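You operate a simulated robot arm through the tools that you are given. There is no shell and no other tool. Be economical: measure what you need, move in short steps, check, and stop when the job is done.

The job below is to be done with a simulated two-armed robot. You get a single attempt, and the scene is never put back.

TASK
Open the water tub, wet the brush and scrub the post bracket clean.
Fine: Hold the tub while you pull its lid; lay the lid on its mat, press it back on at the end and put the brush back. What is to be rubbed or washed off counts as gone when no trace of it is left.

The check looks at the end state, three seconds after you hand in, the way a careful person would. Anything else that was tipped, shoved, dropped, spilled or broken makes it a failure. Lids that push on must go on centred and level and be pressed home; caps that screw on are set level and turned clockwise until they are tight.

THE ROBOT
Two 6-joint arms with two-finger parallel grippers on one trunk, on a base that drives. Base frame: it is fixed to the floor where the robot stands at the start and does not move with it; the origin is under the middle of the robot, x ahead of it, y to its left, z up; the surface under the hand at the start is at about z = 860. Units: mm, rad, N and s.
The left shoulder is at the start at [60, 187, 1147], the right one opposite. With the tool pointing down near the work surface each hand reaches from about 260 to 620 mm from the robot's upright axis, wherever it stands, measured 20 degrees to its own side. Places, roughly: brush with purple grip (6x4x8 cm) [600, 0, 900]; lid mat [700, -300, 900]; water tub rim [700, -100, 900]. Payload 1.57 kg a hand.
The TCP of each hand is the grasp point between the finger pads, 30 mm short of the fingertips. In the tool frame z runs along the fingers and y along their closing line. The gripper opens to 110 mm. The fingers are 24 mm wide and 12 mm thick; the gripper's body (48 by 112 mm) begins 78 mm behind the TCP.
Orientation is that of the tool frame in the base frame, as a unit quaternion [x, y, z, w]. With the fingers straight down and closing along the base's y, the tool's x points along the base's -x, its y along +y and its z along -z.

THE INTERFACE
- The arms move only by the tool drive_tool. It takes "left_rows", "right_rows" or both (then of equal length, played together; a hand with none holds still); each is a list of rows, each a list of 6 numbers: the shift along the tool's x, y, z in mm, then the turn, a rotation vector about the tool's x, y, z in rad. In form: [[x, y, z, rx, ry, rz], ...]. A call has 1 to 8 rows; each row shifts and turns the commanded pose from where the row before left it, along the tool's axes as they then stand. "left_grip" and "right_grip" are, for a hand that has rows, the gripper command, from -1 (shut) to 1 (fully open), values between in proportion, set as the call begins (left out, the last holds). Rows are played at 5 a second. More than 50 mm and 0.15 rad between two rows, or a gripper value outside its range, and nothing of the call is played. Where a pose cannot be reached the arm comes as near as it can. A force on the tool above 40 N (or 10 N above the force at the start of the call, whichever is more), or a blocked arm, ends the call early, and 0.2 s more pass. Each finger travels about 153 mm/s and halts on what it meets, pressing with about 34 N; the grip force reading is that of the motor and also rises with nothing between the fingers. The clock runs only during rows and for 0.2 s after the last one: add rows that do not move to give the fingers time. The reply holds the time, the measured pose of the TCP, the force on the tool along the base axes, the opening and the grip force, in the units named above and with some noise, with the torque about the TCP (base axes, N m) and any sound that the robot's microphone picked up, and new pictures: "views" is both (left out), scene, wrist or none (wrist: the cameras of the hands that moved).
- Cameras (640 x 400 px; columns grow to the right, rows downward): "scene" is now at [9.2, -7.3, 1689]; the picture's right is [-0.15, -0.99, 0.00], its down [-0.78, 0.12, -0.62] and it looks along [0.61, -0.10, -0.79] (base axes); focal length 263 px, centre (320, 200). "left" rides on the left gripper at [70, -16, -141] in its tool frame; the picture's right is [0.23, 0.97, 0.00], its down [-0.85, 0.20, -0.48] and it looks along [-0.47, 0.11, 0.88] (tool axes); focal length 222 px, centre (320, 200). "right" rides on the right gripper at [70, 16, -141] in its tool frame; the picture's right is [-0.23, 0.97, 0.00], its down [-0.86, -0.20, -0.48] and it looks along [-0.47, -0.11, 0.88] (tool axes); focal length 222 px, centre (320, 200). There is no depth. A picture from a camera that has moved, and an enlarged one, comes with that camera's place and axes in the base frame and with its lens. The place of the scene camera against the robot may be out by one fixed shift of up to 12 mm in any direction.
- move_column(by): slides the trunk up (or, below 0, down) by that many mm; the arms and the scene camera ride with it, the base frame stays. It gives what a move gives, with no picture.
- steer(legs): drives the robot by 1 to 6 legs, each [ahead, left, turn to the left] in mm, mm and rad, along the robot's own axes; the way and the turn of a leg run together, so that a leg with both is an arc; at most 1500 mm and 3.142 rad a leg. The arms and the cameras ride along, it lands a little off, and it stops where it bumps. It gives what a move gives, and a new picture of the scene camera.
- aim_head(pan, tilt): turns the head with the scene camera to pan (to the left, within 1.501 rad either way) and tilt (down, from -0.506 to 1.204), counted from straight ahead of the robot. It gives what a move gives, and a new picture of the scene camera.
- close_up(camera, box): a new picture of the part [left, top, right, bottom] of that camera's present view, enlarged. No time passes.
- hand_in(): hands the job in; it is judged then, once.

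Work in short steps. Places have to be worked out from the pictures, the camera data and where the tool is seen: move nearer, look again, correct. Check each grasp and each placing, and mend what went wrong. You have 120 turns and 260 pictures in all, those below and enlarged ones among them. Open the grippers and draw the arms clear of the work before you hand the job in, unless the task says otherwise; then end with one line.

The tools are called after ">>>" as a command line: name --argument value ..., lists and objects as JSON in quotes. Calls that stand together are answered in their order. drive_tool: Moves the arms, as the interface text tells. Its arguments: {"type":"object","properties":{"left_rows":{"type":"array"},"left_grip":{"type":"number"},"right_rows":{"type":"array"},"right_grip":{"type":"number"},"views":{"type":"string","enum":["both","scene","wrist","none"]}},"required":[]} The other tools are called the same way: move_column (by) slides the trunk up or down; steer (legs) drives the base; aim_head (pan, tilt) turns the head that bears the scene camera; close_up (camera, box) takes an enlarged picture of a part of a camera's view; hand_in () hands the job in.

At the start:

```text
t: 0.0
left_tool_pos: [442.8, 136.0, 1238.3]
left_tool_rot: [0.001, 1.0, 0.0, 0.0]
left_contact_force: [0.4, 0.4, -0.6]
left_moment: [0.03, -0.01, -0.01]
left_gripper_width: 110.1
left_gripper_force: 0.0
right_tool_pos: [446.3, -220.1, 1230.3]
right_tool_rot: [0.0, 1.0, 0.001, 0.0]
right_contact_force: [-1.1, -0.6, -0.5]
right_moment: [-0.01, 0.02, 0.0]
right_gripper_width: 110.0
right_gripper_force: 0.1
trunk travel left (down, up): [-775.0, 215.0]
robot x, y, heading: [1.3, -1.3, -0.001]
head pan, tilt: [-0.155, 0.902]
```

scene: 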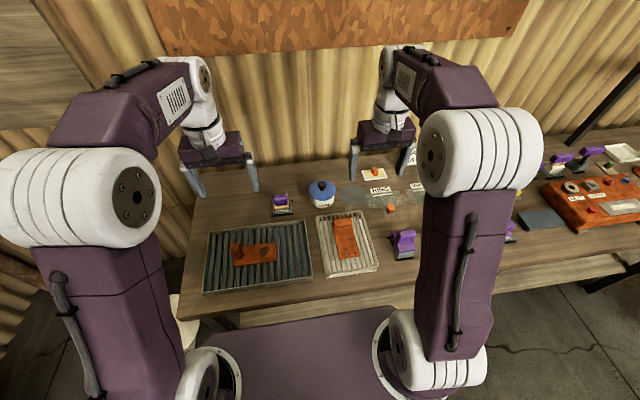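
right: 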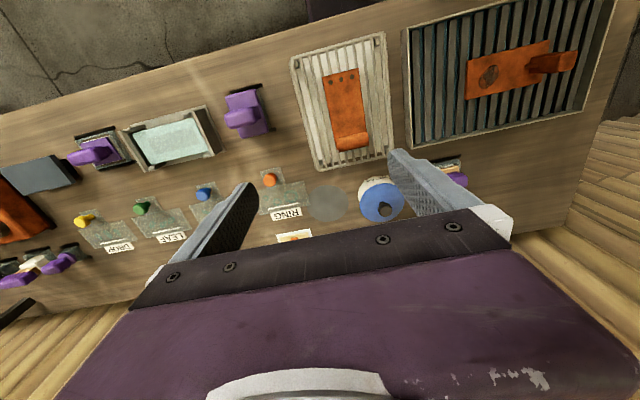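
left: 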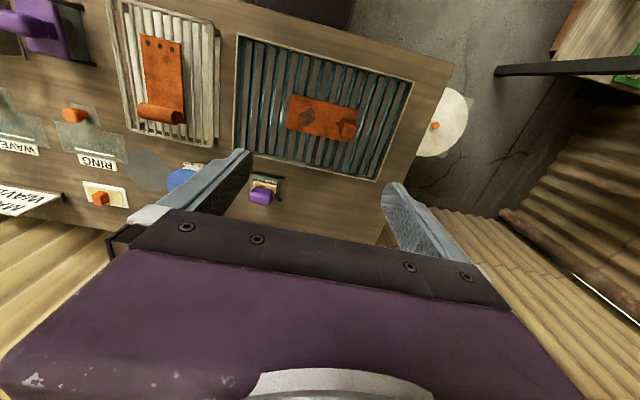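

The table holds several brushes, brackets and labels; I take enlarged views to identify things.

>>> close_up --camera "scene" --box '[180, 150, 420, 300]'

>>> close_up --camera "scene" --box '[400, 100, 640, 250]'

>>> close_up --camera "right" --box '[200, 0, 640, 275]'

>>> close_up --camera "left" --box '[0, 0, 440, 275]'

```text
2.67 times, centred on (300, 225) of scene
camera zoom: at [9.2, -7.3, 1689.0], right [-0.15, -0.99, 0.0], down [-0.78, 0.12, -0.62], along [0.61, -0.1, -0.79], focal length 701 px, centre (373, 133)
```

zoom: 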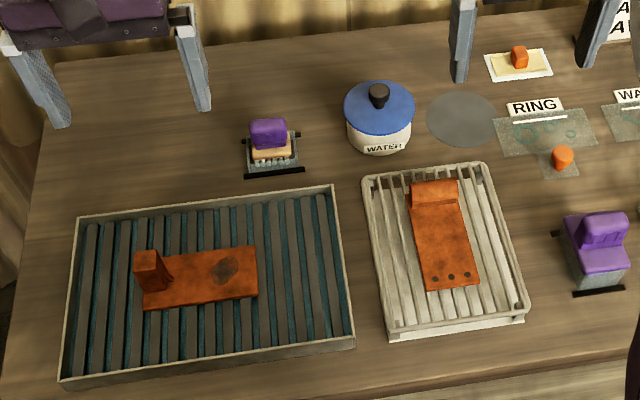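

```text
2.67 times, centred on (520, 175) of scene
camera zoom: at [9.2, -7.3, 1689.0], right [-0.15, -0.99, 0.0], down [-0.78, 0.12, -0.62], along [0.61, -0.1, -0.79], focal length 701 px, centre (-213, 267)
```

zoom: 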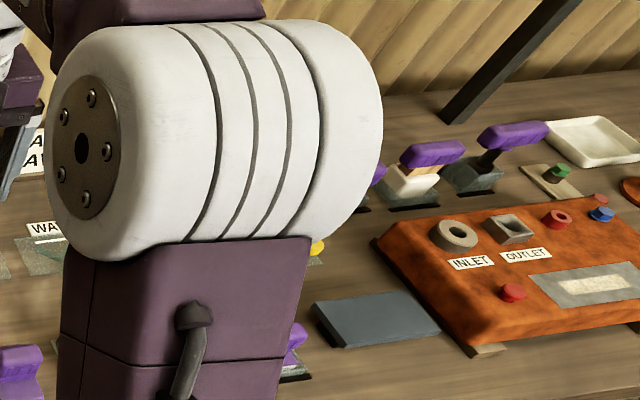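

```text
1.45 times, centred on (420, 138) of right
camera zoom: at [376.6, -203.4, 1371.0], right [0.23, 0.97, 0.0], down [0.86, -0.2, 0.48], along [0.47, -0.11, -0.88], focal length 323 px, centre (174, 291)
```

zoom: 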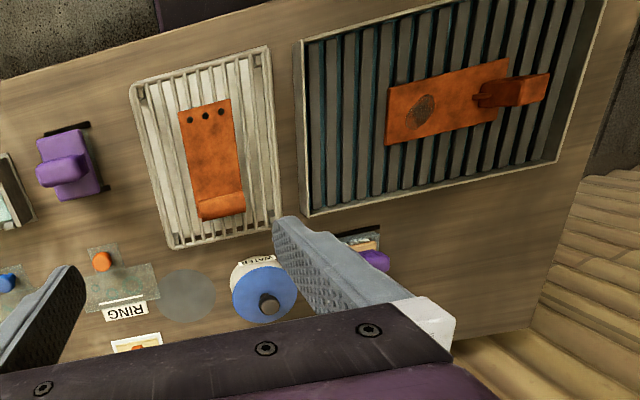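

```text
1.45 times, centred on (220, 138) of left
camera zoom: at [372.0, 119.1, 1378.7], right [-0.23, 0.97, 0.0], down [0.85, 0.2, 0.48], along [0.47, 0.11, -0.88], focal length 323 px, centre (466, 291)
```

zoom: 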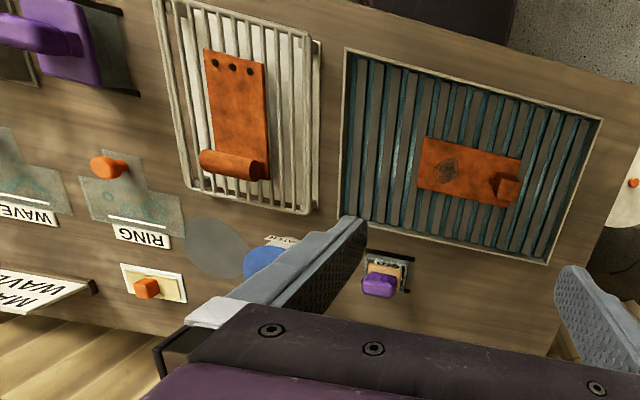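

The job objects: the post bracket is in the blue-lined tray (about [442,142]), tub about [650,-120], lid mat about [660,-248], small brush about [625,37]. I look down to see how much room the base has ahead of the table.

>>> aim_head --pan 0.0 --tilt 1.2

```text
t: 0.8
left_tool_pos: [441.7, 135.6, 1237.2]
left_tool_rot: [-0.001, 1.0, 0.0, 0.0]
left_contact_force: [0.1, -0.4, 0.0]
left_moment: [0.01, 0.01, 0.02]
left_gripper_width: 110.0
left_gripper_force: 0.0
right_tool_pos: [445.9, -220.0, 1231.0]
right_tool_rot: [0.0, 1.0, 0.001, 0.0]
right_contact_force: [0.6, 0.4, 0.2]
right_moment: [0.01, 0.0, 0.01]
right_gripper_width: 109.9
right_gripper_force: 0.0
trunk travel left (down, up): [-775.0, 215.0]
robot x, y, heading: [0.4, -0.7, -0.004]
head pan, tilt: [0.0, 1.201]
camera scene: at [-9.3, 4.2, 1669.4], right [0.0, -1.0, 0.0], down [-0.93, 0.0, -0.36], along [0.36, 0.0, -0.93], focal length 263 px, centre (320, 200)
```

scene: 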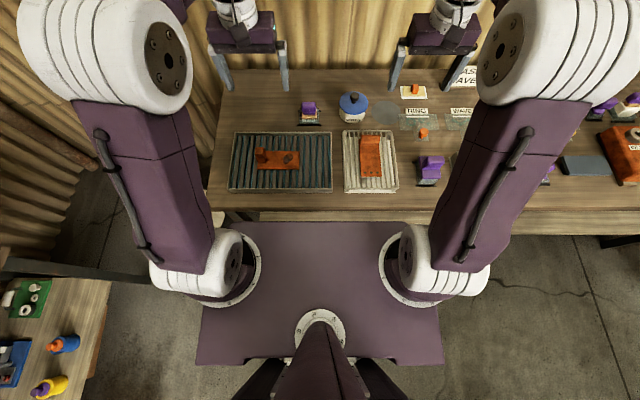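

The trunk plate ends short of the table edge (x≈269). I drive a little ahead and to the right so the tub is in front of the middle of the robot.

>>> steer --legs '[[60, -60, 0]]'

```text
t: 1.9
left_tool_pos: [498.4, 76.9, 1238.6]
left_tool_rot: [0.0, 1.0, 0.0, 0.001]
left_contact_force: [-0.3, -0.6, 0.0]
left_moment: [-0.03, -0.05, -0.01]
left_gripper_width: 110.1
left_gripper_force: 0.1
right_tool_pos: [503.4, -278.0, 1232.1]
right_tool_rot: [0.001, 1.0, -0.002, 0.001]
right_contact_force: [-0.3, 1.8, -0.5]
right_moment: [-0.01, -0.02, -0.01]
right_gripper_width: 110.0
right_gripper_force: 0.0
trunk travel left (down, up): [-775.0, 215.0]
robot x, y, heading: [56.0, -59.6, -0.001]
head pan, tilt: [0.0, 1.201]
camera scene: at [46.9, -52.4, 1669.3], right [0.0, -1.0, 0.0], down [-0.93, 0.0, -0.36], along [0.36, 0.0, -0.93], focal length 263 px, centre (320, 200)
```

scene: 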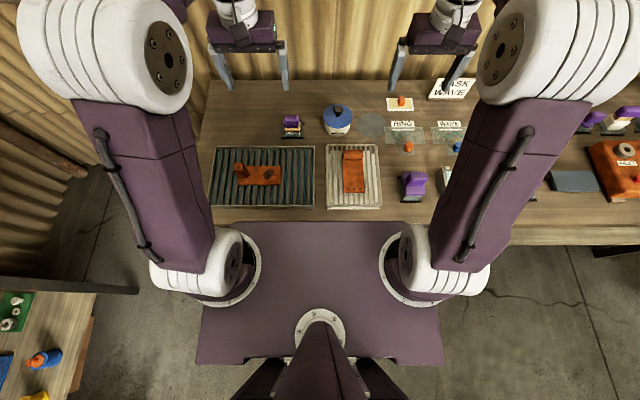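

I lower both hands a bit for nearer wrist-camera views.

>>> drive_tool --left_rows '[[0, 0, 40, 0, 0, 0], [0, 0, 40, 0, 0, 0], [0, 0, 40, 0, 0, 0]]' --right_rows '[[0, 0, 40, 0, 0, 0], [0, 20, 40, 0, 0, 0], [0, 20, 40, 0, 0, 0]]' --views "both"

>>> close_up --camera "scene" --box '[200, 80, 420, 217]'

```text
t: 2.7
left_tool_pos: [499.7, 73.1, 1116.5]
left_tool_rot: [0.001, 1.0, 0.0, -0.001]
left_contact_force: [-0.2, -1.1, 0.1]
left_moment: [0.01, 0.02, 0.01]
left_gripper_width: 109.8
left_gripper_force: 0.0
right_tool_pos: [506.7, -241.8, 1106.3]
right_tool_rot: [0.001, 1.0, 0.0, -0.001]
right_contact_force: [0.5, -0.8, 0.4]
right_moment: [-0.01, 0.0, -0.01]
right_gripper_width: 110.0
right_gripper_force: 0.0
trunk travel left (down, up): [-775.0, 215.0]
robot x, y, heading: [62.2, -62.1, 0.001]
head pan, tilt: [0.0, 1.201]
camera scene: at [53.9, -56.8, 1669.4], right [0.0, -1.0, 0.0], down [-0.93, 0.0, -0.36], along [0.36, 0.0, -0.93], focal length 263 px, centre (320, 200)
camera right: at [436.7, -224.8, 1247.7], right [0.23, 0.97, 0.0], down [0.86, -0.2, 0.48], along [0.46, -0.11, -0.88], focal length 222 px, centre (320, 200)
camera left: at [430.6, 56.2, 1257.8], right [-0.23, 0.97, 0.0], down [0.86, 0.2, 0.48], along [0.47, 0.11, -0.88], focal length 222 px, centre (320, 200)
```

scene: 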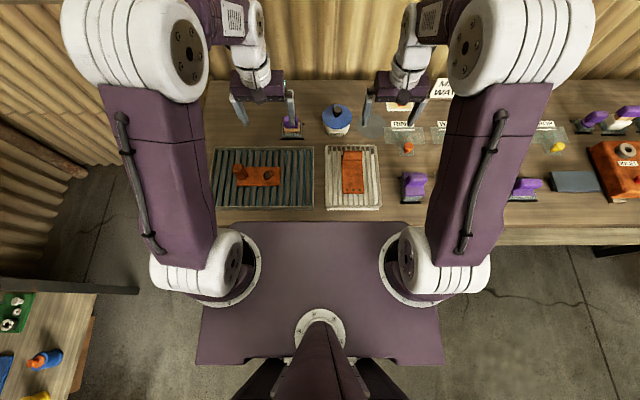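
right: 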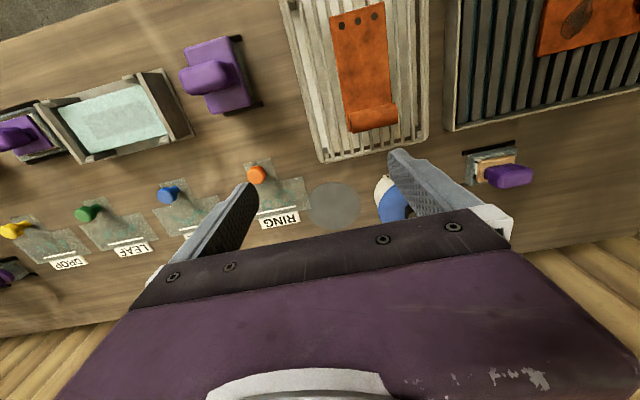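
left: 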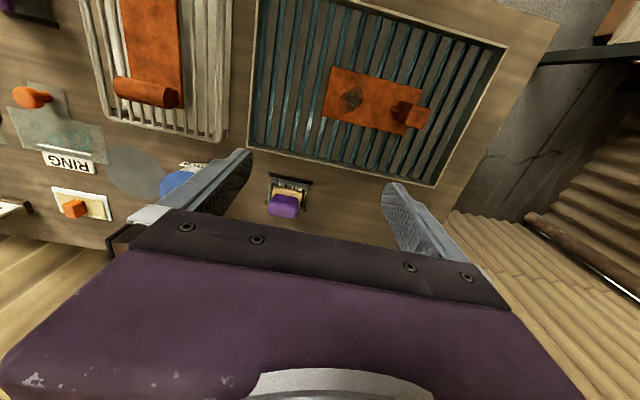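

```text
2.91 times, centred on (310, 148) of scene
camera zoom: at [53.9, -56.8, 1669.4], right [0.0, -1.0, 0.0], down [-0.93, 0.0, -0.36], along [0.36, 0.0, -0.93], focal length 765 px, centre (349, 350)
```

zoom: 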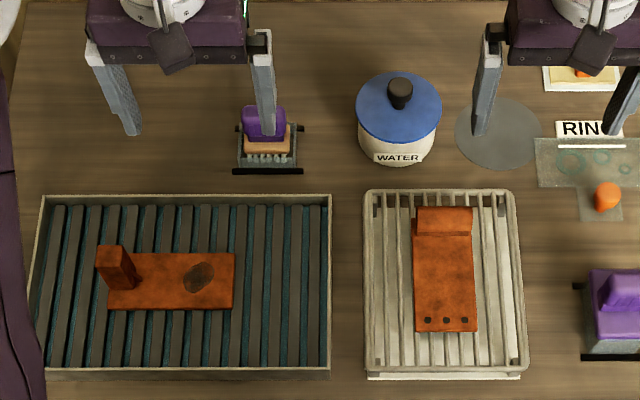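

Brush grip is at about [640,38,915], the blot on the post bracket about [446,107,880], the tub knob about [655,-120,945]. I turn the left hand to a yawed, forward-pitched pose, which will both show the tub side-on and be the holding pose.

>>> drive_tool --left_rows '[[0, 0, 0, 0, 0, 0.131], [0, 0, 0, 0, 0, 0.131], [0, 0, 0, 0, 0, 0.131], [0, 0, 0, 0, 0, 0.131], [0, 0, 0, 0, -0.131, 0], [0, 0, 0, 0, -0.131, 0], [0, 0, 0, 0, -0.131, 0], [0, 0, 0, 0, -0.131, 0]]' --right_rows '[[0, -30, 0, 0, 0, 0], [0, -30, 0, 0, 0, 0], [0, -30, 0, 0, 0, 0], [0, 0, 0, 0, 0, 0], [0, 0, 0, 0, 0, 0], [0, 0, 0, 0, 0, 0], [0, 0, 0, 0, 0, 0], [0, 0, 0, 0, 0, 0]]' --views "none"

>>> drive_tool --left_rows '[[0, 0, 0, 0, -0.131, 0], [0, 0, 0, 0, -0.131, 0], [0, 0, 0, 0, 0, 0]]' --views "both"

```text
t: 4.5
left_tool_pos: [501.1, 76.8, 1117.8]
left_tool_rot: [0.251, 0.933, -0.066, 0.251]
left_contact_force: [-0.4, 0.7, 0.2]
left_moment: [0.0, 0.01, -0.04]
left_gripper_width: 109.9
left_gripper_force: 0.0
right_tool_pos: [506.9, -328.6, 1106.6]
right_tool_rot: [0.0, 1.0, 0.0, 0.001]
right_contact_force: [0.1, -0.2, 0.0]
right_moment: [0.01, -0.01, -0.03]
right_gripper_width: 109.7
right_gripper_force: 0.0
trunk travel left (down, up): [-775.0, 215.0]
robot x, y, heading: [62.4, -60.4, -0.001]
head pan, tilt: [0.0, 1.201]
```

```text
t: 5.3
left_tool_pos: [502.5, 73.8, 1117.1]
left_tool_rot: [0.24, 0.892, -0.099, 0.37]
left_contact_force: [-0.8, -0.9, -0.2]
left_moment: [0.0, -0.01, 0.01]
left_gripper_width: 110.0
left_gripper_force: 0.0
right_tool_pos: [506.7, -328.1, 1106.4]
right_tool_rot: [0.002, 1.0, 0.0, -0.001]
right_contact_force: [-0.4, 0.0, -0.4]
right_moment: [0.0, 0.0, 0.01]
right_gripper_width: 109.9
right_gripper_force: 0.0
trunk travel left (down, up): [-775.0, 215.0]
robot x, y, heading: [61.7, -60.5, -0.003]
head pan, tilt: [0.0, 1.201]
camera scene: at [50.7, -56.2, 1669.3], right [0.0, -1.0, 0.0], down [-0.93, 0.0, -0.36], along [0.36, 0.0, -0.93], focal length 263 px, centre (320, 200)
camera left: at [364.6, 135.4, 1167.9], right [0.35, 0.92, -0.16], down [0.33, 0.04, 0.94], along [0.88, -0.38, -0.29], focal length 222 px, centre (320, 200)
```

scene: 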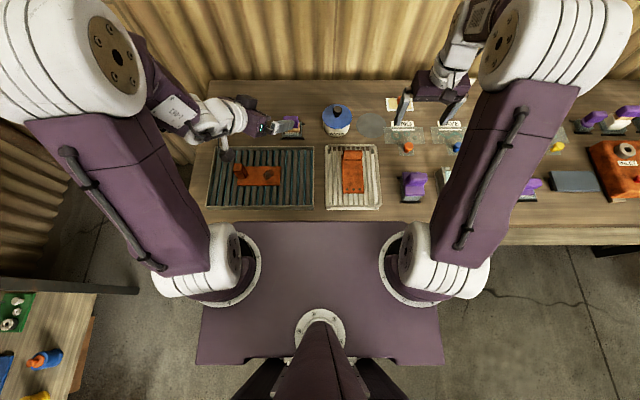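
left: 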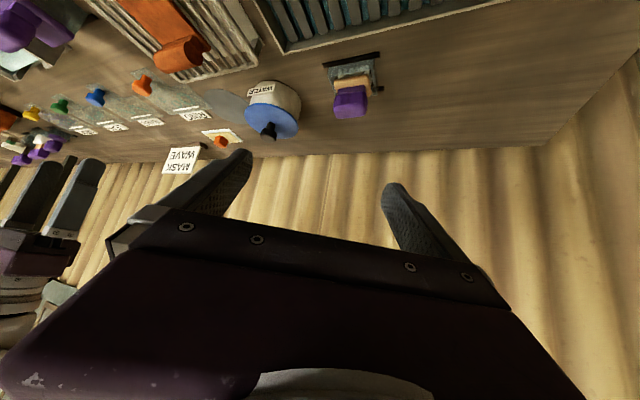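

The knob triangulates to about [657,-120,938]. I enlarge the left view for the tub's shape and brush.

>>> close_up --camera "left" --box '[200, 40, 400, 165]'

```text
3.20 times, centred on (300, 102) of left
camera zoom: at [364.6, 135.4, 1167.9], right [0.35, 0.92, -0.16], down [0.33, 0.04, 0.94], along [0.88, -0.38, -0.29], focal length 711 px, centre (384, 512)
```

zoom: 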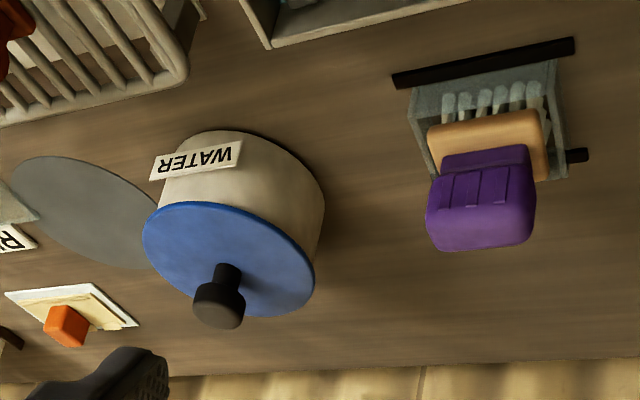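

The lid overhangs the body, so the tub must be held low from the side with the hand nearly level and its camera on top. I try rolling the left hand half a turn.

>>> drive_tool --left_rows '[[0, 0, 0, 0, 0, -0.15], [0, 0, 0, 0, 0, -0.15], [0, 0, 0, 0, 0, -0.15], [0, 0, 0, 0, 0, -0.15], [0, 0, 0, 0, 0, -0.15], [0, 0, 0, 0, 0, -0.15], [0, 0, 0, 0, 0, -0.15], [0, 0, 0, 0, 0, -0.15]]' --views "none"

>>> drive_tool --left_rows '[[0, 0, 0, 0, 0, -0.15], [0, 0, 0, 0, 0, -0.15], [0, 0, 0, 0, 0, -0.15], [0, 0, 0, 0, 0, -0.15], [0, 0, 0, 0, 0, -0.15], [0, 0, 0, 0, 0, -0.15], [0, 0, 0, 0, 0, -0.15], [0, 0, 0, 0, 0, -0.15]]' --views "none"

>>> drive_tool --left_rows '[[0, 0, 0, 0, 0, -0.15], [0, 0, 0, 0, 0, -0.15], [0, 0, 0, 0, 0, -0.15], [0, 0, 0, 0, 0, -0.15], [0, 0, 0, 0, 0, -0.1416]]' --views "both"

```text
t: 7.1
left_tool_pos: [501.7, 75.0, 1118.6]
left_tool_rot: [-0.306, 0.871, -0.291, 0.249]
left_contact_force: [-0.7, -0.9, 1.1]
left_moment: [0.01, 0.03, 0.02]
left_gripper_width: 110.0
left_gripper_force: 0.1
right_tool_pos: [505.7, -328.6, 1107.4]
right_tool_rot: [0.001, 1.0, 0.0, -0.001]
right_contact_force: [0.2, -0.1, -0.1]
right_moment: [0.03, -0.02, -0.05]
right_gripper_width: 109.8
right_gripper_force: 0.1
trunk travel left (down, up): [-775.0, 215.0]
robot x, y, heading: [59.2, -62.5, -0.003]
head pan, tilt: [0.0, 1.201]
```

```text
t: 8.9
left_tool_pos: [501.2, 75.3, 1116.8]
left_tool_rot: [0.745, -0.546, 0.381, -0.041]
left_contact_force: [0.2, -1.2, 0.0]
left_moment: [-0.02, 0.01, 0.02]
left_gripper_width: 109.9
left_gripper_force: 0.0
right_tool_pos: [506.1, -327.8, 1106.4]
right_tool_rot: [0.0, 1.0, 0.0, 0.0]
right_contact_force: [-1.1, 0.0, 0.7]
right_moment: [-0.01, -0.03, -0.01]
right_gripper_width: 109.9
right_gripper_force: 0.1
trunk travel left (down, up): [-775.0, 215.0]
robot x, y, heading: [63.9, -59.4, -0.001]
head pan, tilt: [0.0, 1.201]
```

```text
t: 10.1
left_tool_pos: [501.6, 75.8, 1117.0]
left_tool_rot: [0.892, -0.239, 0.37, 0.1]
left_contact_force: [-0.1, -1.0, -0.6]
left_moment: [0.0, -0.02, -0.02]
left_gripper_width: 110.1
left_gripper_force: 0.2
right_tool_pos: [507.0, -328.9, 1106.3]
right_tool_rot: [0.001, 1.0, 0.0, 0.001]
right_contact_force: [0.0, -0.4, 1.4]
right_moment: [-0.01, -0.03, -0.03]
right_gripper_width: 110.1
right_gripper_force: 0.0
trunk travel left (down, up): [-775.0, 215.0]
robot x, y, heading: [60.6, -58.8, -0.002]
head pan, tilt: [0.0, 1.201]
camera scene: at [50.4, -55.6, 1669.3], right [0.0, -1.0, 0.0], down [-0.93, 0.0, -0.36], along [0.36, 0.0, -0.93], focal length 263 px, centre (320, 200)
camera left: at [466.0, 114.5, 1266.5], right [-0.35, -0.92, 0.16], down [-0.92, 0.3, -0.27], along [0.2, -0.24, -0.95], focal length 222 px, centre (320, 200)
```

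scene: 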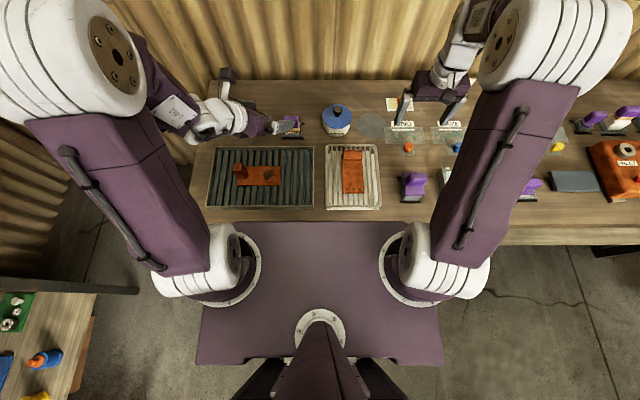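
left: 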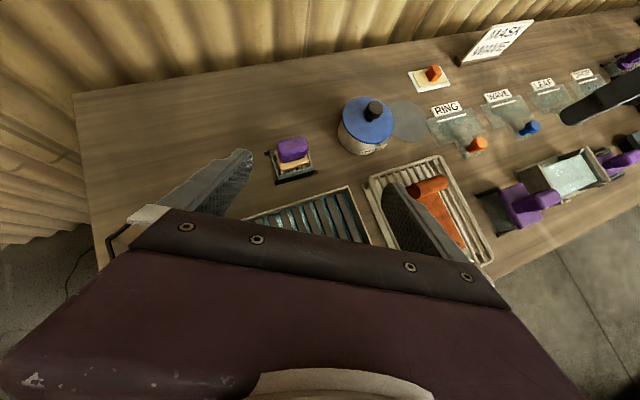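

Rolling worked and the camera is now on top. I pitch the hand further towards level (about 20° down).

>>> drive_tool --left_rows '[[0, 0, 0, 0, 0.145, 0], [0, 0, 0, 0, 0.145, 0], [0, 0, 0, 0, 0.145, 0], [0, 0, 0, 0, 0, 0]]' --views "wrist"

```text
t: 11.1
left_tool_pos: [520.7, 81.0, 1115.1]
left_tool_rot: [0.79, -0.214, 0.555, 0.149]
left_contact_force: [-0.5, 0.1, 0.2]
left_moment: [0.01, 0.01, 0.01]
left_gripper_width: 110.3
left_gripper_force: 0.1
left hand out of reach, approached as far as the arm can: row 2, 3
right_tool_pos: [506.1, -328.7, 1107.4]
right_tool_rot: [0.001, 1.0, 0.0, 0.0]
right_contact_force: [0.0, -0.4, 0.3]
right_moment: [0.03, -0.03, -0.04]
right_gripper_width: 110.0
right_gripper_force: 0.1
trunk travel left (down, up): [-775.0, 215.0]
robot x, y, heading: [57.3, -62.6, 0.001]
head pan, tilt: [0.0, 1.201]
camera left: at [434.3, 150.0, 1229.1], right [-0.42, -0.88, 0.21], down [-0.74, 0.2, -0.64], along [0.52, -0.43, -0.74], focal length 222 px, centre (320, 200)
```

left: 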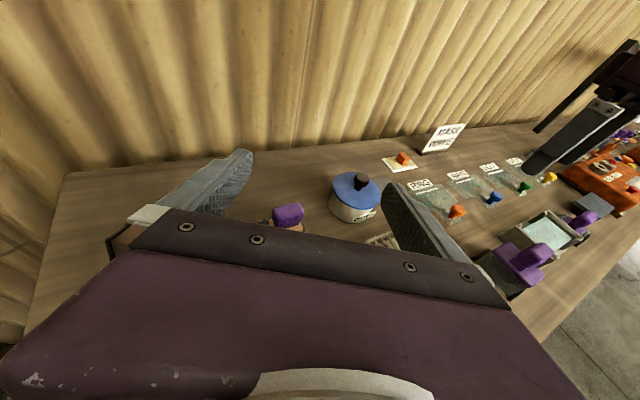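

The pose was at the edge of its inner reach; pitch is now 20° and yaw −30°. I move the hand forward and to the right to a hover about 130 mm short of the tub.

>>> drive_tool --left_rows '[[-18.5, 26, 26, 0, 0, 0], [-18.5, 26, 26, 0, 0, 0], [-18.5, 26, 26, 0, 0, 0], [-18.5, 26, 26, 0, 0, 0], [0, 0, 0, 0, 0, 0]]' --views "both"

```text
t: 12.3
left_tool_pos: [531.0, -39.3, 1012.5]
left_tool_rot: [0.79, -0.215, 0.554, 0.151]
left_contact_force: [0.0, 0.0, 0.0]
left_moment: [0.0, -0.01, -0.01]
left_gripper_width: 110.0
left_gripper_force: 0.0
left hand out of reach, approached as far as the arm can: row 4
right_tool_pos: [506.0, -327.1, 1107.5]
right_tool_rot: [0.001, 1.0, 0.0, 0.0]
right_contact_force: [-0.3, -0.6, 0.6]
right_moment: [-0.01, -0.01, 0.02]
right_gripper_width: 110.1
right_gripper_force: 0.0
trunk travel left (down, up): [-775.0, 215.0]
robot x, y, heading: [61.3, -60.4, 0.003]
head pan, tilt: [0.0, 1.201]
camera scene: at [50.1, -54.6, 1669.3], right [0.0, -1.0, 0.0], down [-0.93, 0.0, -0.36], along [0.36, 0.0, -0.93], focal length 263 px, centre (320, 200)
camera left: at [446.2, 30.2, 1126.7], right [-0.43, -0.88, 0.21], down [-0.74, 0.2, -0.64], along [0.52, -0.43, -0.74], focal length 222 px, centre (320, 200)
```

scene: 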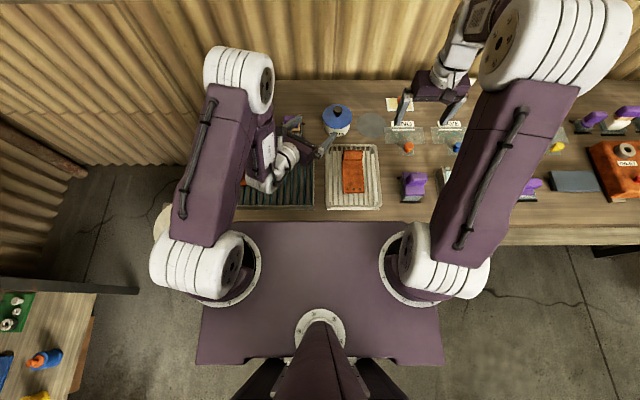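
left: 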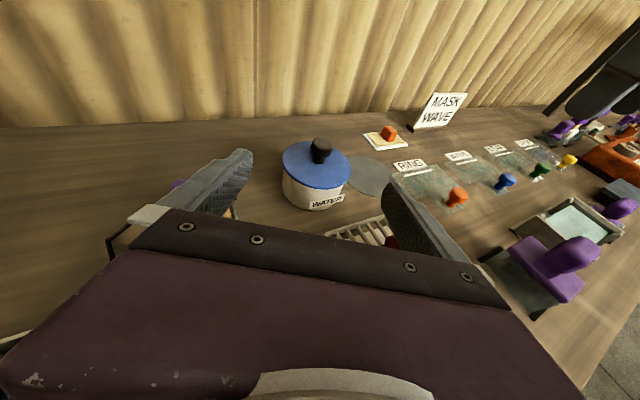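

Tub axis confirmed at about [658,-117]. I go down and forward to just short of the tub.

>>> drive_tool --left_rows '[[-24, 1, 24, 0, 0, 0], [-24, 1, 24, 0, 0, 0], [-24, 1, 23, 0, 0, 0], [0, 0, 0, 0, 0, 0]]' --views "both"

```text
t: 13.3
left_tool_pos: [573.9, -52.5, 919.4]
left_tool_rot: [0.79, -0.216, 0.553, 0.152]
left_contact_force: [0.2, 0.5, 0.0]
left_moment: [-0.01, 0.0, 0.0]
left_gripper_width: 110.1
left_gripper_force: 0.1
left hand out of reach, approached as far as the arm can: row 1, 2, 3
right_tool_pos: [505.8, -328.4, 1107.6]
right_tool_rot: [0.001, 1.0, 0.0, 0.0]
right_contact_force: [0.0, -0.8, 0.1]
right_moment: [-0.02, 0.03, 0.0]
right_gripper_width: 110.1
right_gripper_force: 0.0
trunk travel left (down, up): [-775.0, 215.0]
robot x, y, heading: [60.1, -59.0, 0.0]
head pan, tilt: [0.0, 1.201]
camera scene: at [50.3, -55.8, 1669.3], right [0.0, -1.0, 0.0], down [-0.93, 0.0, -0.36], along [0.36, 0.0, -0.93], focal length 263 px, centre (320, 200)
camera left: at [488.2, 18.5, 1033.0], right [-0.43, -0.88, 0.21], down [-0.74, 0.2, -0.64], along [0.52, -0.43, -0.74], focal length 222 px, centre (320, 200)
```

scene: 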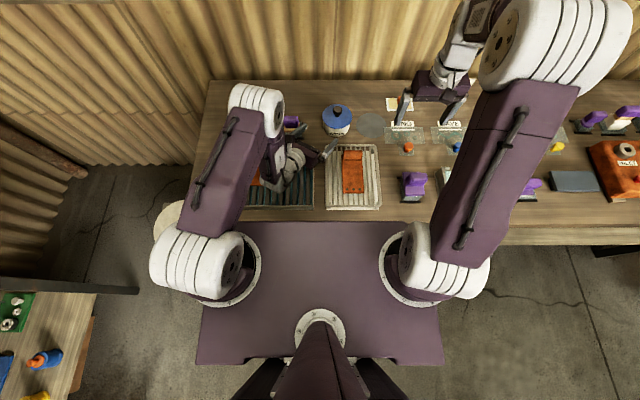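
left: 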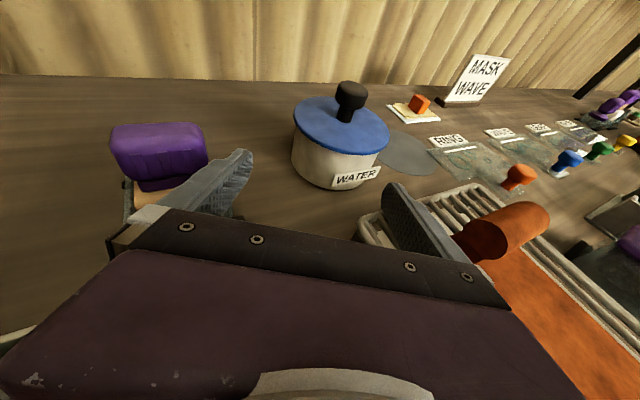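

The tub is ahead between the fingers, a bit right of centre. I shift sideways slightly and forward in a short step, then re-measure.

>>> drive_tool --left_rows '[[0, 7, 0, 0, 0, 0], [0, 0, 15, 0, 0, 0], [0, 0, 15, 0, 0, 0], [0, 0, 0, 0, 0, 0]]' --views "wrist"

```text
t: 14.3
left_tool_pos: [597.8, -58.6, 909.4]
left_tool_rot: [0.789, -0.215, 0.555, 0.152]
left_contact_force: [-1.3, 1.3, 6.6]
left_moment: [-0.36, 0.29, -0.07]
left_gripper_width: 109.8
left_gripper_force: 0.1
left hand out of reach, approached as far as the arm can: row 1, 2
right_tool_pos: [504.8, -328.0, 1107.2]
right_tool_rot: [0.001, 1.0, 0.0, 0.0]
right_contact_force: [0.0, 0.6, 0.5]
right_moment: [-0.01, 0.02, 0.01]
right_gripper_width: 110.0
right_gripper_force: 0.0
trunk travel left (down, up): [-775.0, 215.0]
robot x, y, heading: [56.9, -60.5, -0.007]
head pan, tilt: [0.0, 1.201]
camera left: at [511.2, 11.4, 1023.2], right [-0.43, -0.88, 0.21], down [-0.74, 0.2, -0.64], along [0.52, -0.43, -0.74], focal length 222 px, centre (320, 200)
```

left: 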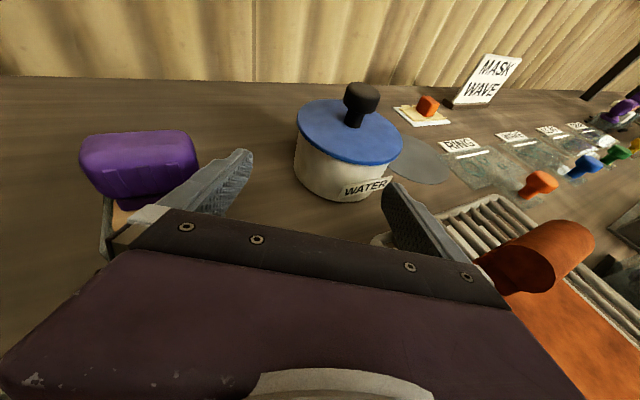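

A light contact (≈6 N up, around [554,−114]) shows the right finger touching the rack's far rim, so the rack is about z≈897 high. I back up, then use a steeper 30° pitch to clear it.

>>> drive_tool --left_rows '[[19, 0, -7, 0, 0, 0], [19, 0, -7, 0, 0, 0], [0, 0, 0, 0, -0.0875, 0], [0, 0, 0, 0, -0.0875, 0], [0, 0, 0, 0, 0, 0]]' --views "wrist"

>>> close_up --camera "scene" --box '[220, 90, 400, 203]'

```text
t: 15.5
left_tool_pos: [598.4, -55.3, 949.2]
left_tool_rot: [0.836, -0.227, 0.482, 0.132]
left_contact_force: [0.1, -0.8, -0.7]
left_moment: [-0.01, -0.01, -0.01]
left_gripper_width: 110.2
left_gripper_force: 0.0
left hand out of reach, approached as far as the arm can: row 1
right_tool_pos: [505.2, -329.3, 1108.2]
right_tool_rot: [0.001, 1.0, 0.0, -0.001]
right_contact_force: [-0.4, 0.1, 0.3]
right_moment: [0.0, 0.02, -0.01]
right_gripper_width: 110.2
right_gripper_force: 0.1
trunk travel left (down, up): [-775.0, 215.0]
robot x, y, heading: [61.8, -59.2, -0.002]
head pan, tilt: [0.0, 1.201]
camera left: at [531.0, 3.2, 1079.5], right [-0.4, -0.9, 0.2], down [-0.83, 0.26, -0.5], along [0.4, -0.36, -0.84], focal length 222 px, centre (320, 200)
```

left: 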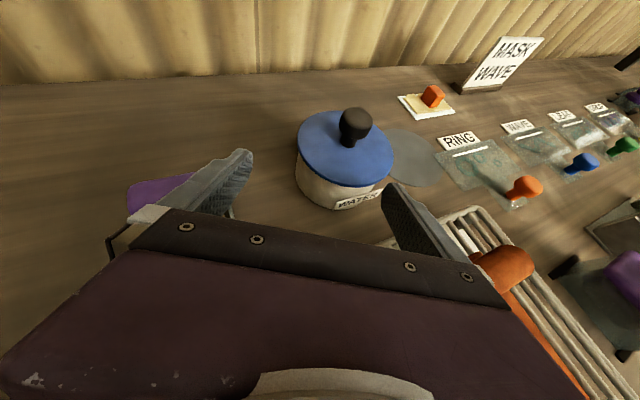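

```text
3.54 times, centred on (310, 146) of scene
camera zoom: at [50.4, -55.5, 1669.3], right [0.0, -1.0, 0.0], down [-0.93, 0.0, -0.36], along [0.36, 0.0, -0.93], focal length 931 px, centre (355, 389)
```

zoom: 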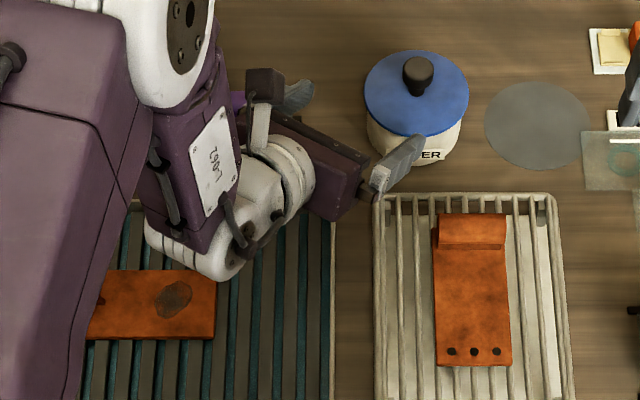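

I shift sideways to centre on the tub, then forward half way, and check the alignment.

>>> drive_tool --left_rows '[[0, 12, 0, 0, 0, 0], [0, 12, 0, 0, 0, 0], [0, 0, 12, 0, 0, 0], [0, 0, 0, 0, 0, 0]]' --views "wrist"

>>> close_up --camera "left" --box '[200, 60, 440, 210]'

```text
t: 16.5
left_tool_pos: [606.4, -60.8, 945.1]
left_tool_rot: [0.835, -0.228, 0.482, 0.133]
left_contact_force: [0.2, 0.4, 0.8]
left_moment: [-0.01, 0.02, -0.03]
left_gripper_width: 109.9
left_gripper_force: 0.0
left hand out of reach, approached as far as the arm can: row 1, 2
right_tool_pos: [507.5, -328.2, 1106.8]
right_tool_rot: [0.001, 1.0, 0.0, 0.0]
right_contact_force: [-0.5, -0.3, -0.4]
right_moment: [0.01, 0.01, -0.01]
right_gripper_width: 110.1
right_gripper_force: 0.1
trunk travel left (down, up): [-775.0, 215.0]
robot x, y, heading: [57.3, -60.2, -0.001]
head pan, tilt: [0.0, 1.201]
camera left: at [539.0, -1.6, 1076.2], right [-0.4, -0.9, 0.2], down [-0.83, 0.26, -0.5], along [0.4, -0.37, -0.84], focal length 222 px, centre (320, 200)
```

left: 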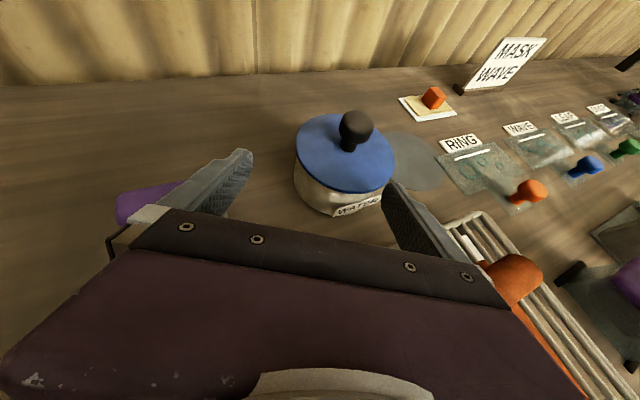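

```text
2.67 times, centred on (320, 135) of left
camera zoom: at [539.0, -1.6, 1076.2], right [-0.4, -0.9, 0.2], down [-0.83, 0.26, -0.5], along [0.4, -0.37, -0.84], focal length 592 px, centre (320, 373)
```

zoom: 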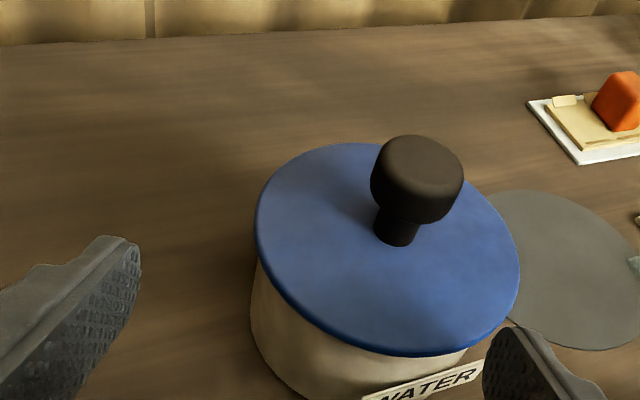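

The sideways move hit the arm's inner limit (wrist too near its shoulder). I raise the trunk and drive the base to the left so the left arm works further out.

>>> move_column --by 70

>>> steer --legs '[[0, 70, 0]]'

```text
t: 17.6
left_tool_pos: [605.4, -59.5, 1014.6]
left_tool_rot: [0.836, -0.228, 0.482, 0.133]
left_contact_force: [-0.1, -0.6, 0.3]
left_moment: [0.01, 0.02, 0.0]
left_gripper_width: 110.3
left_gripper_force: 0.0
right_tool_pos: [506.6, -328.0, 1177.2]
right_tool_rot: [0.001, 1.0, 0.0, 0.0]
right_contact_force: [-0.5, -0.3, -0.5]
right_moment: [0.01, -0.04, 0.0]
right_gripper_width: 110.1
right_gripper_force: 0.1
trunk travel left (down, up): [-845.0, 145.0]
robot x, y, heading: [57.5, -59.1, -0.002]
head pan, tilt: [0.0, 1.201]
```

```text
t: 18.6
left_tool_pos: [605.6, 5.7, 1016.0]
left_tool_rot: [0.836, -0.229, 0.481, 0.132]
left_contact_force: [0.5, 0.4, 0.4]
left_moment: [0.01, 0.02, 0.04]
left_gripper_width: 109.8
left_gripper_force: 0.1
right_tool_pos: [507.4, -262.9, 1176.1]
right_tool_rot: [0.0, 1.0, 0.003, 0.0]
right_contact_force: [-0.2, -0.5, -0.7]
right_moment: [0.03, -0.04, 0.01]
right_gripper_width: 110.0
right_gripper_force: 0.1
trunk travel left (down, up): [-845.0, 145.0]
robot x, y, heading: [58.9, 10.4, -0.003]
head pan, tilt: [0.0, 1.201]
camera scene: at [50.4, 6.1, 1739.3], right [0.0, -1.0, -0.01], down [-0.93, 0.0, -0.36], along [0.36, 0.0, -0.93], focal length 263 px, centre (320, 200)
```

scene: 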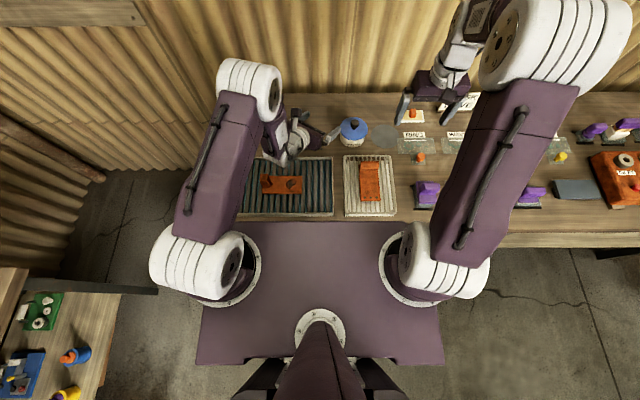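

I bring the hand back across to the tub at height, then down to a spot just short of it.

>>> drive_tool --left_rows '[[0, 40, 0, 0, 0, 0], [0, 40, 0, 0, 0, 0], [-21, 0, 38, 0, 0, 0], [-21, 0, 37, 0, 0, 0], [0, 0, 0, 0, 0, 0]]' --views "wrist"

>>> close_up --camera "left" --box '[200, 60, 440, 210]'

```text
t: 19.8
left_tool_pos: [638.1, -15.6, 946.7]
left_tool_rot: [0.835, -0.231, 0.48, 0.137]
left_contact_force: [0.0, -0.1, 0.6]
left_moment: [-0.01, -0.05, -0.02]
left_gripper_width: 110.2
left_gripper_force: 0.0
left hand out of reach, approached as far as the arm can: row 1, 2, 3, 4
right_tool_pos: [506.0, -258.7, 1176.5]
right_tool_rot: [0.0, 1.0, 0.0, -0.001]
right_contact_force: [-0.2, -0.3, 0.9]
right_moment: [0.02, -0.02, 0.03]
right_gripper_width: 110.2
right_gripper_force: 0.0
trunk travel left (down, up): [-845.0, 145.0]
robot x, y, heading: [61.4, 10.5, -0.001]
head pan, tilt: [0.0, 1.201]
camera left: at [572.2, 45.6, 1077.0], right [-0.41, -0.89, 0.2], down [-0.83, 0.26, -0.5], along [0.39, -0.37, -0.84], focal length 222 px, centre (320, 200)
```

left: 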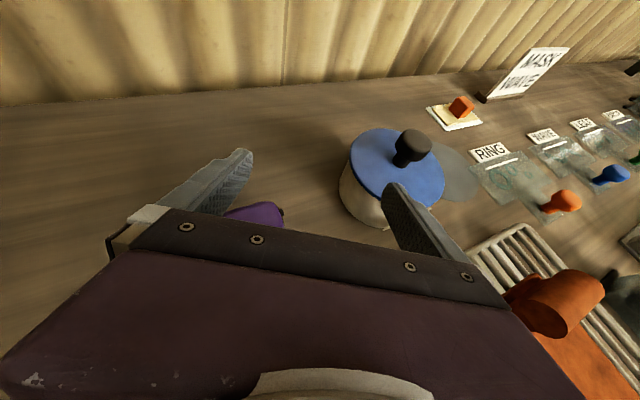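

```text
2.67 times, centred on (320, 135) of left
camera zoom: at [572.2, 45.6, 1077.0], right [-0.41, -0.89, 0.2], down [-0.83, 0.26, -0.5], along [0.39, -0.37, -0.84], focal length 592 px, centre (320, 373)
```

zoom: 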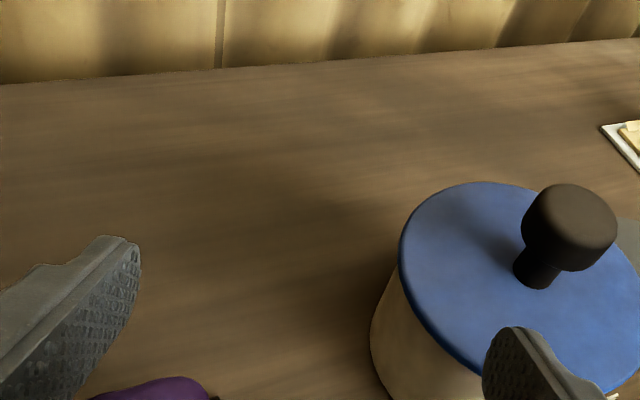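

The limit remains, so this side does not suit the left arm. I switch roles: the right hand will hold the tub from the open right side (fingers pointing +y, camera on top), the left will pull the lid from above. First I raise and unroll the left hand while turning the right.

>>> drive_tool --left_rows '[[26, 0, -15, 0, 0, 0], [26, 0, -15, 0, 0, 0], [26, 0, -15, 0, 0, 0], [0, 0, 0, 0, -0.131, 0], [0, 0, 0, 0, -0.131, 0], [0, 0, 0, 0, -0.131, 0], [0, 0, 0, 0, -0.131, 0], [0, 0, 0, 0, -0.131, 0]]' --right_rows '[[0, 0, 0, 0, 0, 0.15], [0, 0, 0, 0, 0, 0.15], [0, 0, 0, 0, 0, 0.15], [0, 0, 0, 0, 0, 0.15], [0, 0, 0, 0, 0, 0.15], [0, 0, 0, 0, 0, 0.15], [0, 0, 0, 0, 0, 0.15], [0, 0, 0, 0, 0, 0.15]]' --views "none"

>>> drive_tool --left_rows '[[0, 0, 0, 0, -0.131, 0], [0, 0, 0, 0, -0.131, 0], [0, 0, 0, 0, -0.131, 0], [0, 0, 0, 0, 0, 0.15], [0, 0, 0, 0, 0, 0.15], [0, 0, 0, 0, 0, 0.15], [0, 0, 0, 0, 0, 0.15], [0, 0, 0, 0, 0, 0.15]]' --right_rows '[[0, 0, 0, 0, 0, 0.15], [0, 0, 0, 0, 0, 0.15], [0, 0, 0, 0, 0, 0.071], [0, 0, 0, 0, 0.14, 0], [0, 0, 0, 0, 0.14, 0], [0, 0, 0, 0, 0.14, 0], [0, 0, 0, 0, 0.14, 0], [0, 0, 0, 0, 0.14, 0]]' --views "none"

>>> drive_tool --left_rows '[[0, 0, 0, 0, 0, 0.15], [0, 0, 0, 0, 0, 0.15], [0, 0, 0, 0, 0, 0.15], [0, 0, 0, 0, 0, 0.15], [0, 0, 0, 0, 0, 0.15], [0, 0, 0, 0, 0, 0.15], [0, 0, 0, 0, 0, 0.15], [0, 0, 0, 0, 0, 0.15]]' --right_rows '[[0, 0, 0, 0, 0.14, 0], [0, 0, 0, 0, 0.14, 0], [0, 0, 0, 0, 0.14, 0], [0, 0, 0, 0, 0, 0], [0, 0, 0, 0, 0, 0], [0, 0, 0, 0, 0, 0], [0, 0, 0, 0, 0, 0], [0, 0, 0, 0, 0, 0]]' --views "both"

```text
t: 21.6
left_tool_pos: [636.7, -42.4, 1040.7]
left_tool_rot: [0.915, -0.269, 0.271, 0.131]
left_contact_force: [-0.4, 0.0, -0.6]
left_moment: [-0.03, 0.01, 0.03]
left_gripper_width: 109.9
left_gripper_force: 0.1
left hand out of reach, approached as far as the arm can: row 7, 8
right_tool_pos: [507.3, -258.0, 1176.0]
right_tool_rot: [0.566, 0.825, 0.0, 0.0]
right_contact_force: [0.4, -0.2, 0.5]
right_moment: [-0.03, -0.01, -0.03]
right_gripper_width: 110.2
right_gripper_force: 0.0
trunk travel left (down, up): [-845.0, 145.0]
robot x, y, heading: [60.4, 11.1, 0.004]
head pan, tilt: [0.0, 1.201]
```

```text
t: 23.4
left_tool_pos: [635.6, -49.2, 1042.4]
left_tool_rot: [0.765, -0.61, 0.204, 0.041]
left_contact_force: [0.1, 0.1, -0.1]
left_moment: [0.02, -0.01, 0.03]
left_gripper_width: 109.8
left_gripper_force: 0.1
left hand out of reach, approached as far as the arm can: row 1, 2
right_tool_pos: [507.4, -258.5, 1176.1]
right_tool_rot: [0.664, 0.664, 0.244, -0.243]
right_contact_force: [0.2, -0.3, 0.0]
right_moment: [0.0, -0.04, -0.01]
right_gripper_width: 110.3
right_gripper_force: 0.1
trunk travel left (down, up): [-845.0, 145.0]
robot x, y, heading: [59.3, 9.3, 0.001]
head pan, tilt: [0.0, 1.201]
```

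```text
t: 25.2
left_tool_pos: [634.8, -48.0, 1041.6]
left_tool_rot: [-0.288, 0.935, -0.193, 0.082]
left_contact_force: [0.6, -0.2, -0.5]
left_moment: [0.01, 0.01, -0.01]
left_gripper_width: 109.7
left_gripper_force: 0.0
right_tool_pos: [505.9, -258.1, 1176.3]
right_tool_rot: [0.599, 0.6, 0.375, -0.376]
right_contact_force: [0.7, -0.6, 0.1]
right_moment: [-0.01, 0.0, 0.01]
right_gripper_width: 110.0
right_gripper_force: 0.1
trunk travel left (down, up): [-845.0, 145.0]
robot x, y, heading: [60.3, 11.8, 0.001]
head pan, tilt: [0.0, 1.201]
camera scene: at [50.5, 14.0, 1739.3], right [0.0, -1.0, 0.0], down [-0.93, 0.0, -0.36], along [0.36, 0.0, -0.93], focal length 263 px, centre (320, 200)
camera right: at [523.1, -354.4, 1301.0], right [0.97, -0.1, -0.2], down [-0.2, -0.8, -0.56], along [-0.11, 0.59, -0.8], focal length 222 px, centre (320, 200)
camera left: at [548.6, -56.1, 1174.1], right [-0.68, 0.61, -0.41], down [0.48, 0.79, 0.39], along [0.56, 0.07, -0.83], focal length 222 px, centre (320, 200)
```

scene: 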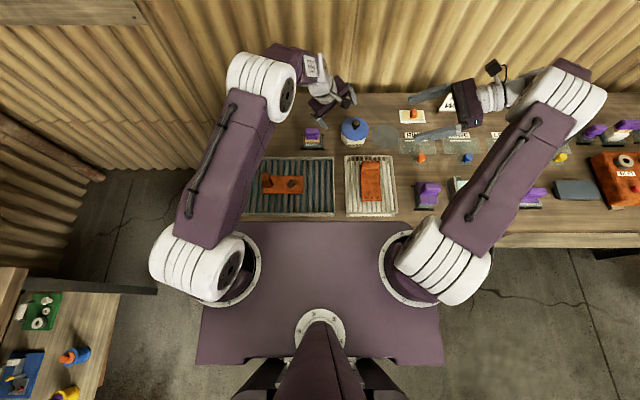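
right: 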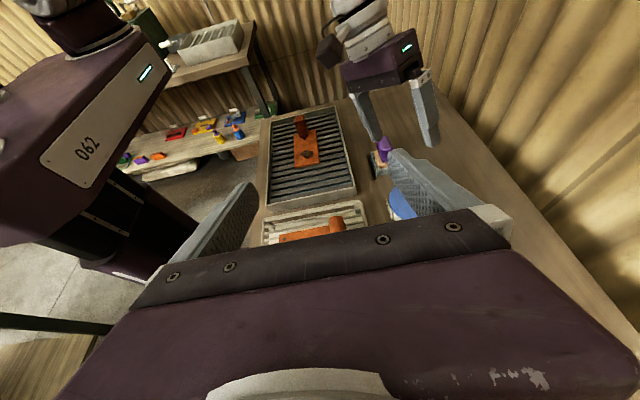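
left: 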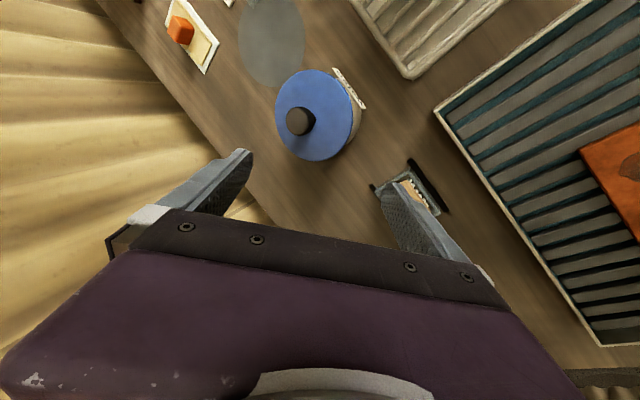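

Right hand orientation is good (26° down, pointing +y). I finish straightening the left hand, then drive the base back so the tub is in front.

>>> drive_tool --left_rows '[[0, 0, 0, -0.0655, 0.0278, 0.0978], [0, 0, 0, -0.0655, 0.0278, 0.0978], [0, 0, 0, -0.0655, 0.0278, 0.0978], [0, 0, 0, -0.0655, 0.0278, 0.0978], [0, 0, 0, -0.0655, 0.0278, 0.0978], [0, 0, 0, -0.0655, 0.0278, 0.0978], [0, 0, 0, 0, 0, 0]]' --views "none"

>>> steer --legs '[[0, -75, 0]]'

```text
t: 26.8
left_tool_pos: [604.5, -34.7, 1043.7]
left_tool_rot: [-0.001, 1.0, -0.001, 0.0]
left_contact_force: [-0.1, 0.1, -0.8]
left_moment: [0.01, -0.03, -0.02]
left_gripper_width: 110.2
left_gripper_force: 0.0
left hand out of reach, approached as far as the arm can: row 5, 6
right_tool_pos: [507.4, -258.2, 1177.3]
right_tool_rot: [0.599, 0.599, 0.376, -0.375]
right_contact_force: [0.1, 0.6, -0.1]
right_moment: [0.01, -0.03, 0.01]
right_gripper_width: 110.1
right_gripper_force: 0.0
trunk travel left (down, up): [-845.0, 145.0]
robot x, y, heading: [61.1, 13.1, 0.004]
head pan, tilt: [0.0, 1.201]
```

```text
t: 27.8
left_tool_pos: [605.5, -103.8, 1044.6]
left_tool_rot: [-0.003, 1.0, -0.004, -0.001]
left_contact_force: [-1.8, 0.1, -0.5]
left_moment: [-0.02, -0.01, 0.01]
left_gripper_width: 110.0
left_gripper_force: 0.1
right_tool_pos: [507.2, -327.1, 1177.8]
right_tool_rot: [0.6, 0.601, 0.373, -0.374]
right_contact_force: [0.4, 1.0, 0.3]
right_moment: [-0.03, -0.03, 0.01]
right_gripper_width: 109.9
right_gripper_force: 0.0
trunk travel left (down, up): [-845.0, 145.0]
robot x, y, heading: [64.0, -65.2, 0.004]
head pan, tilt: [0.0, 1.201]
camera scene: at [50.1, -54.9, 1739.3], right [0.0, -1.0, 0.0], down [-0.93, 0.0, -0.36], along [0.36, 0.0, -0.93], focal length 263 px, centre (320, 200)
```

scene: 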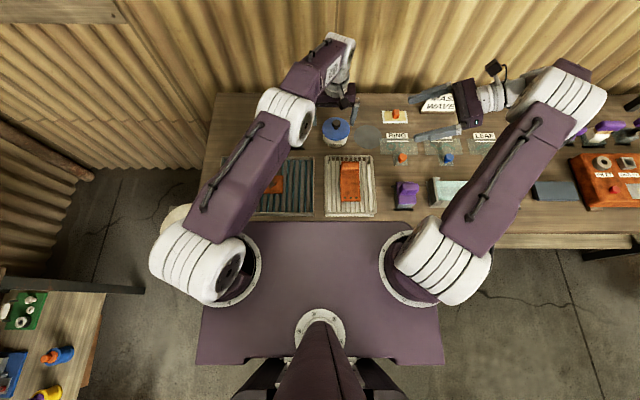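

Left straight-down reach is short here. I drive ahead and right so the tub is comfortable for both arms, and lower the trunk back.

>>> steer --legs '[[40, -115, 0]]'

>>> move_column --by -50

```text
t: 29.1
left_tool_pos: [643.9, -222.0, 1043.9]
left_tool_rot: [-0.004, 1.0, -0.003, 0.001]
left_contact_force: [-0.5, 0.1, 0.5]
left_moment: [0.0, 0.02, -0.01]
left_gripper_width: 110.2
left_gripper_force: 0.1
right_tool_pos: [544.9, -445.6, 1177.5]
right_tool_rot: [0.598, 0.601, 0.374, -0.376]
right_contact_force: [0.2, -0.9, 0.1]
right_moment: [-0.01, -0.01, -0.02]
right_gripper_width: 109.9
right_gripper_force: 0.1
trunk travel left (down, up): [-845.0, 145.0]
robot x, y, heading: [99.9, -180.2, 0.002]
head pan, tilt: [0.0, 1.201]
camera scene: at [87.7, -174.2, 1739.3], right [0.0, -1.0, 0.0], down [-0.93, 0.0, -0.36], along [0.36, 0.0, -0.93], focal length 263 px, centre (320, 200)
```

scene: 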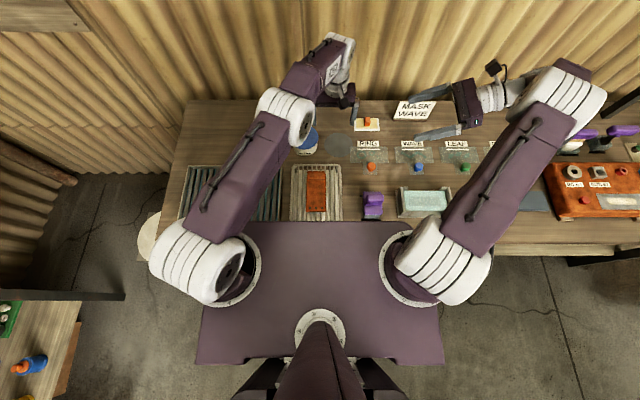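

```text
t: 30.0
left_tool_pos: [644.2, -222.9, 995.3]
left_tool_rot: [-0.003, 1.0, -0.002, 0.0]
left_contact_force: [-0.3, 0.3, -0.4]
left_moment: [0.0, -0.02, 0.0]
left_gripper_width: 110.2
left_gripper_force: 0.1
right_tool_pos: [545.4, -447.7, 1127.3]
right_tool_rot: [0.598, 0.6, 0.375, -0.376]
right_contact_force: [0.9, -0.4, 0.1]
right_moment: [-0.03, 0.0, 0.01]
right_gripper_width: 109.8
right_gripper_force: 0.1
trunk travel left (down, up): [-795.0, 195.0]
robot x, y, heading: [100.4, -182.2, -0.0]
head pan, tilt: [0.0, 1.201]
```

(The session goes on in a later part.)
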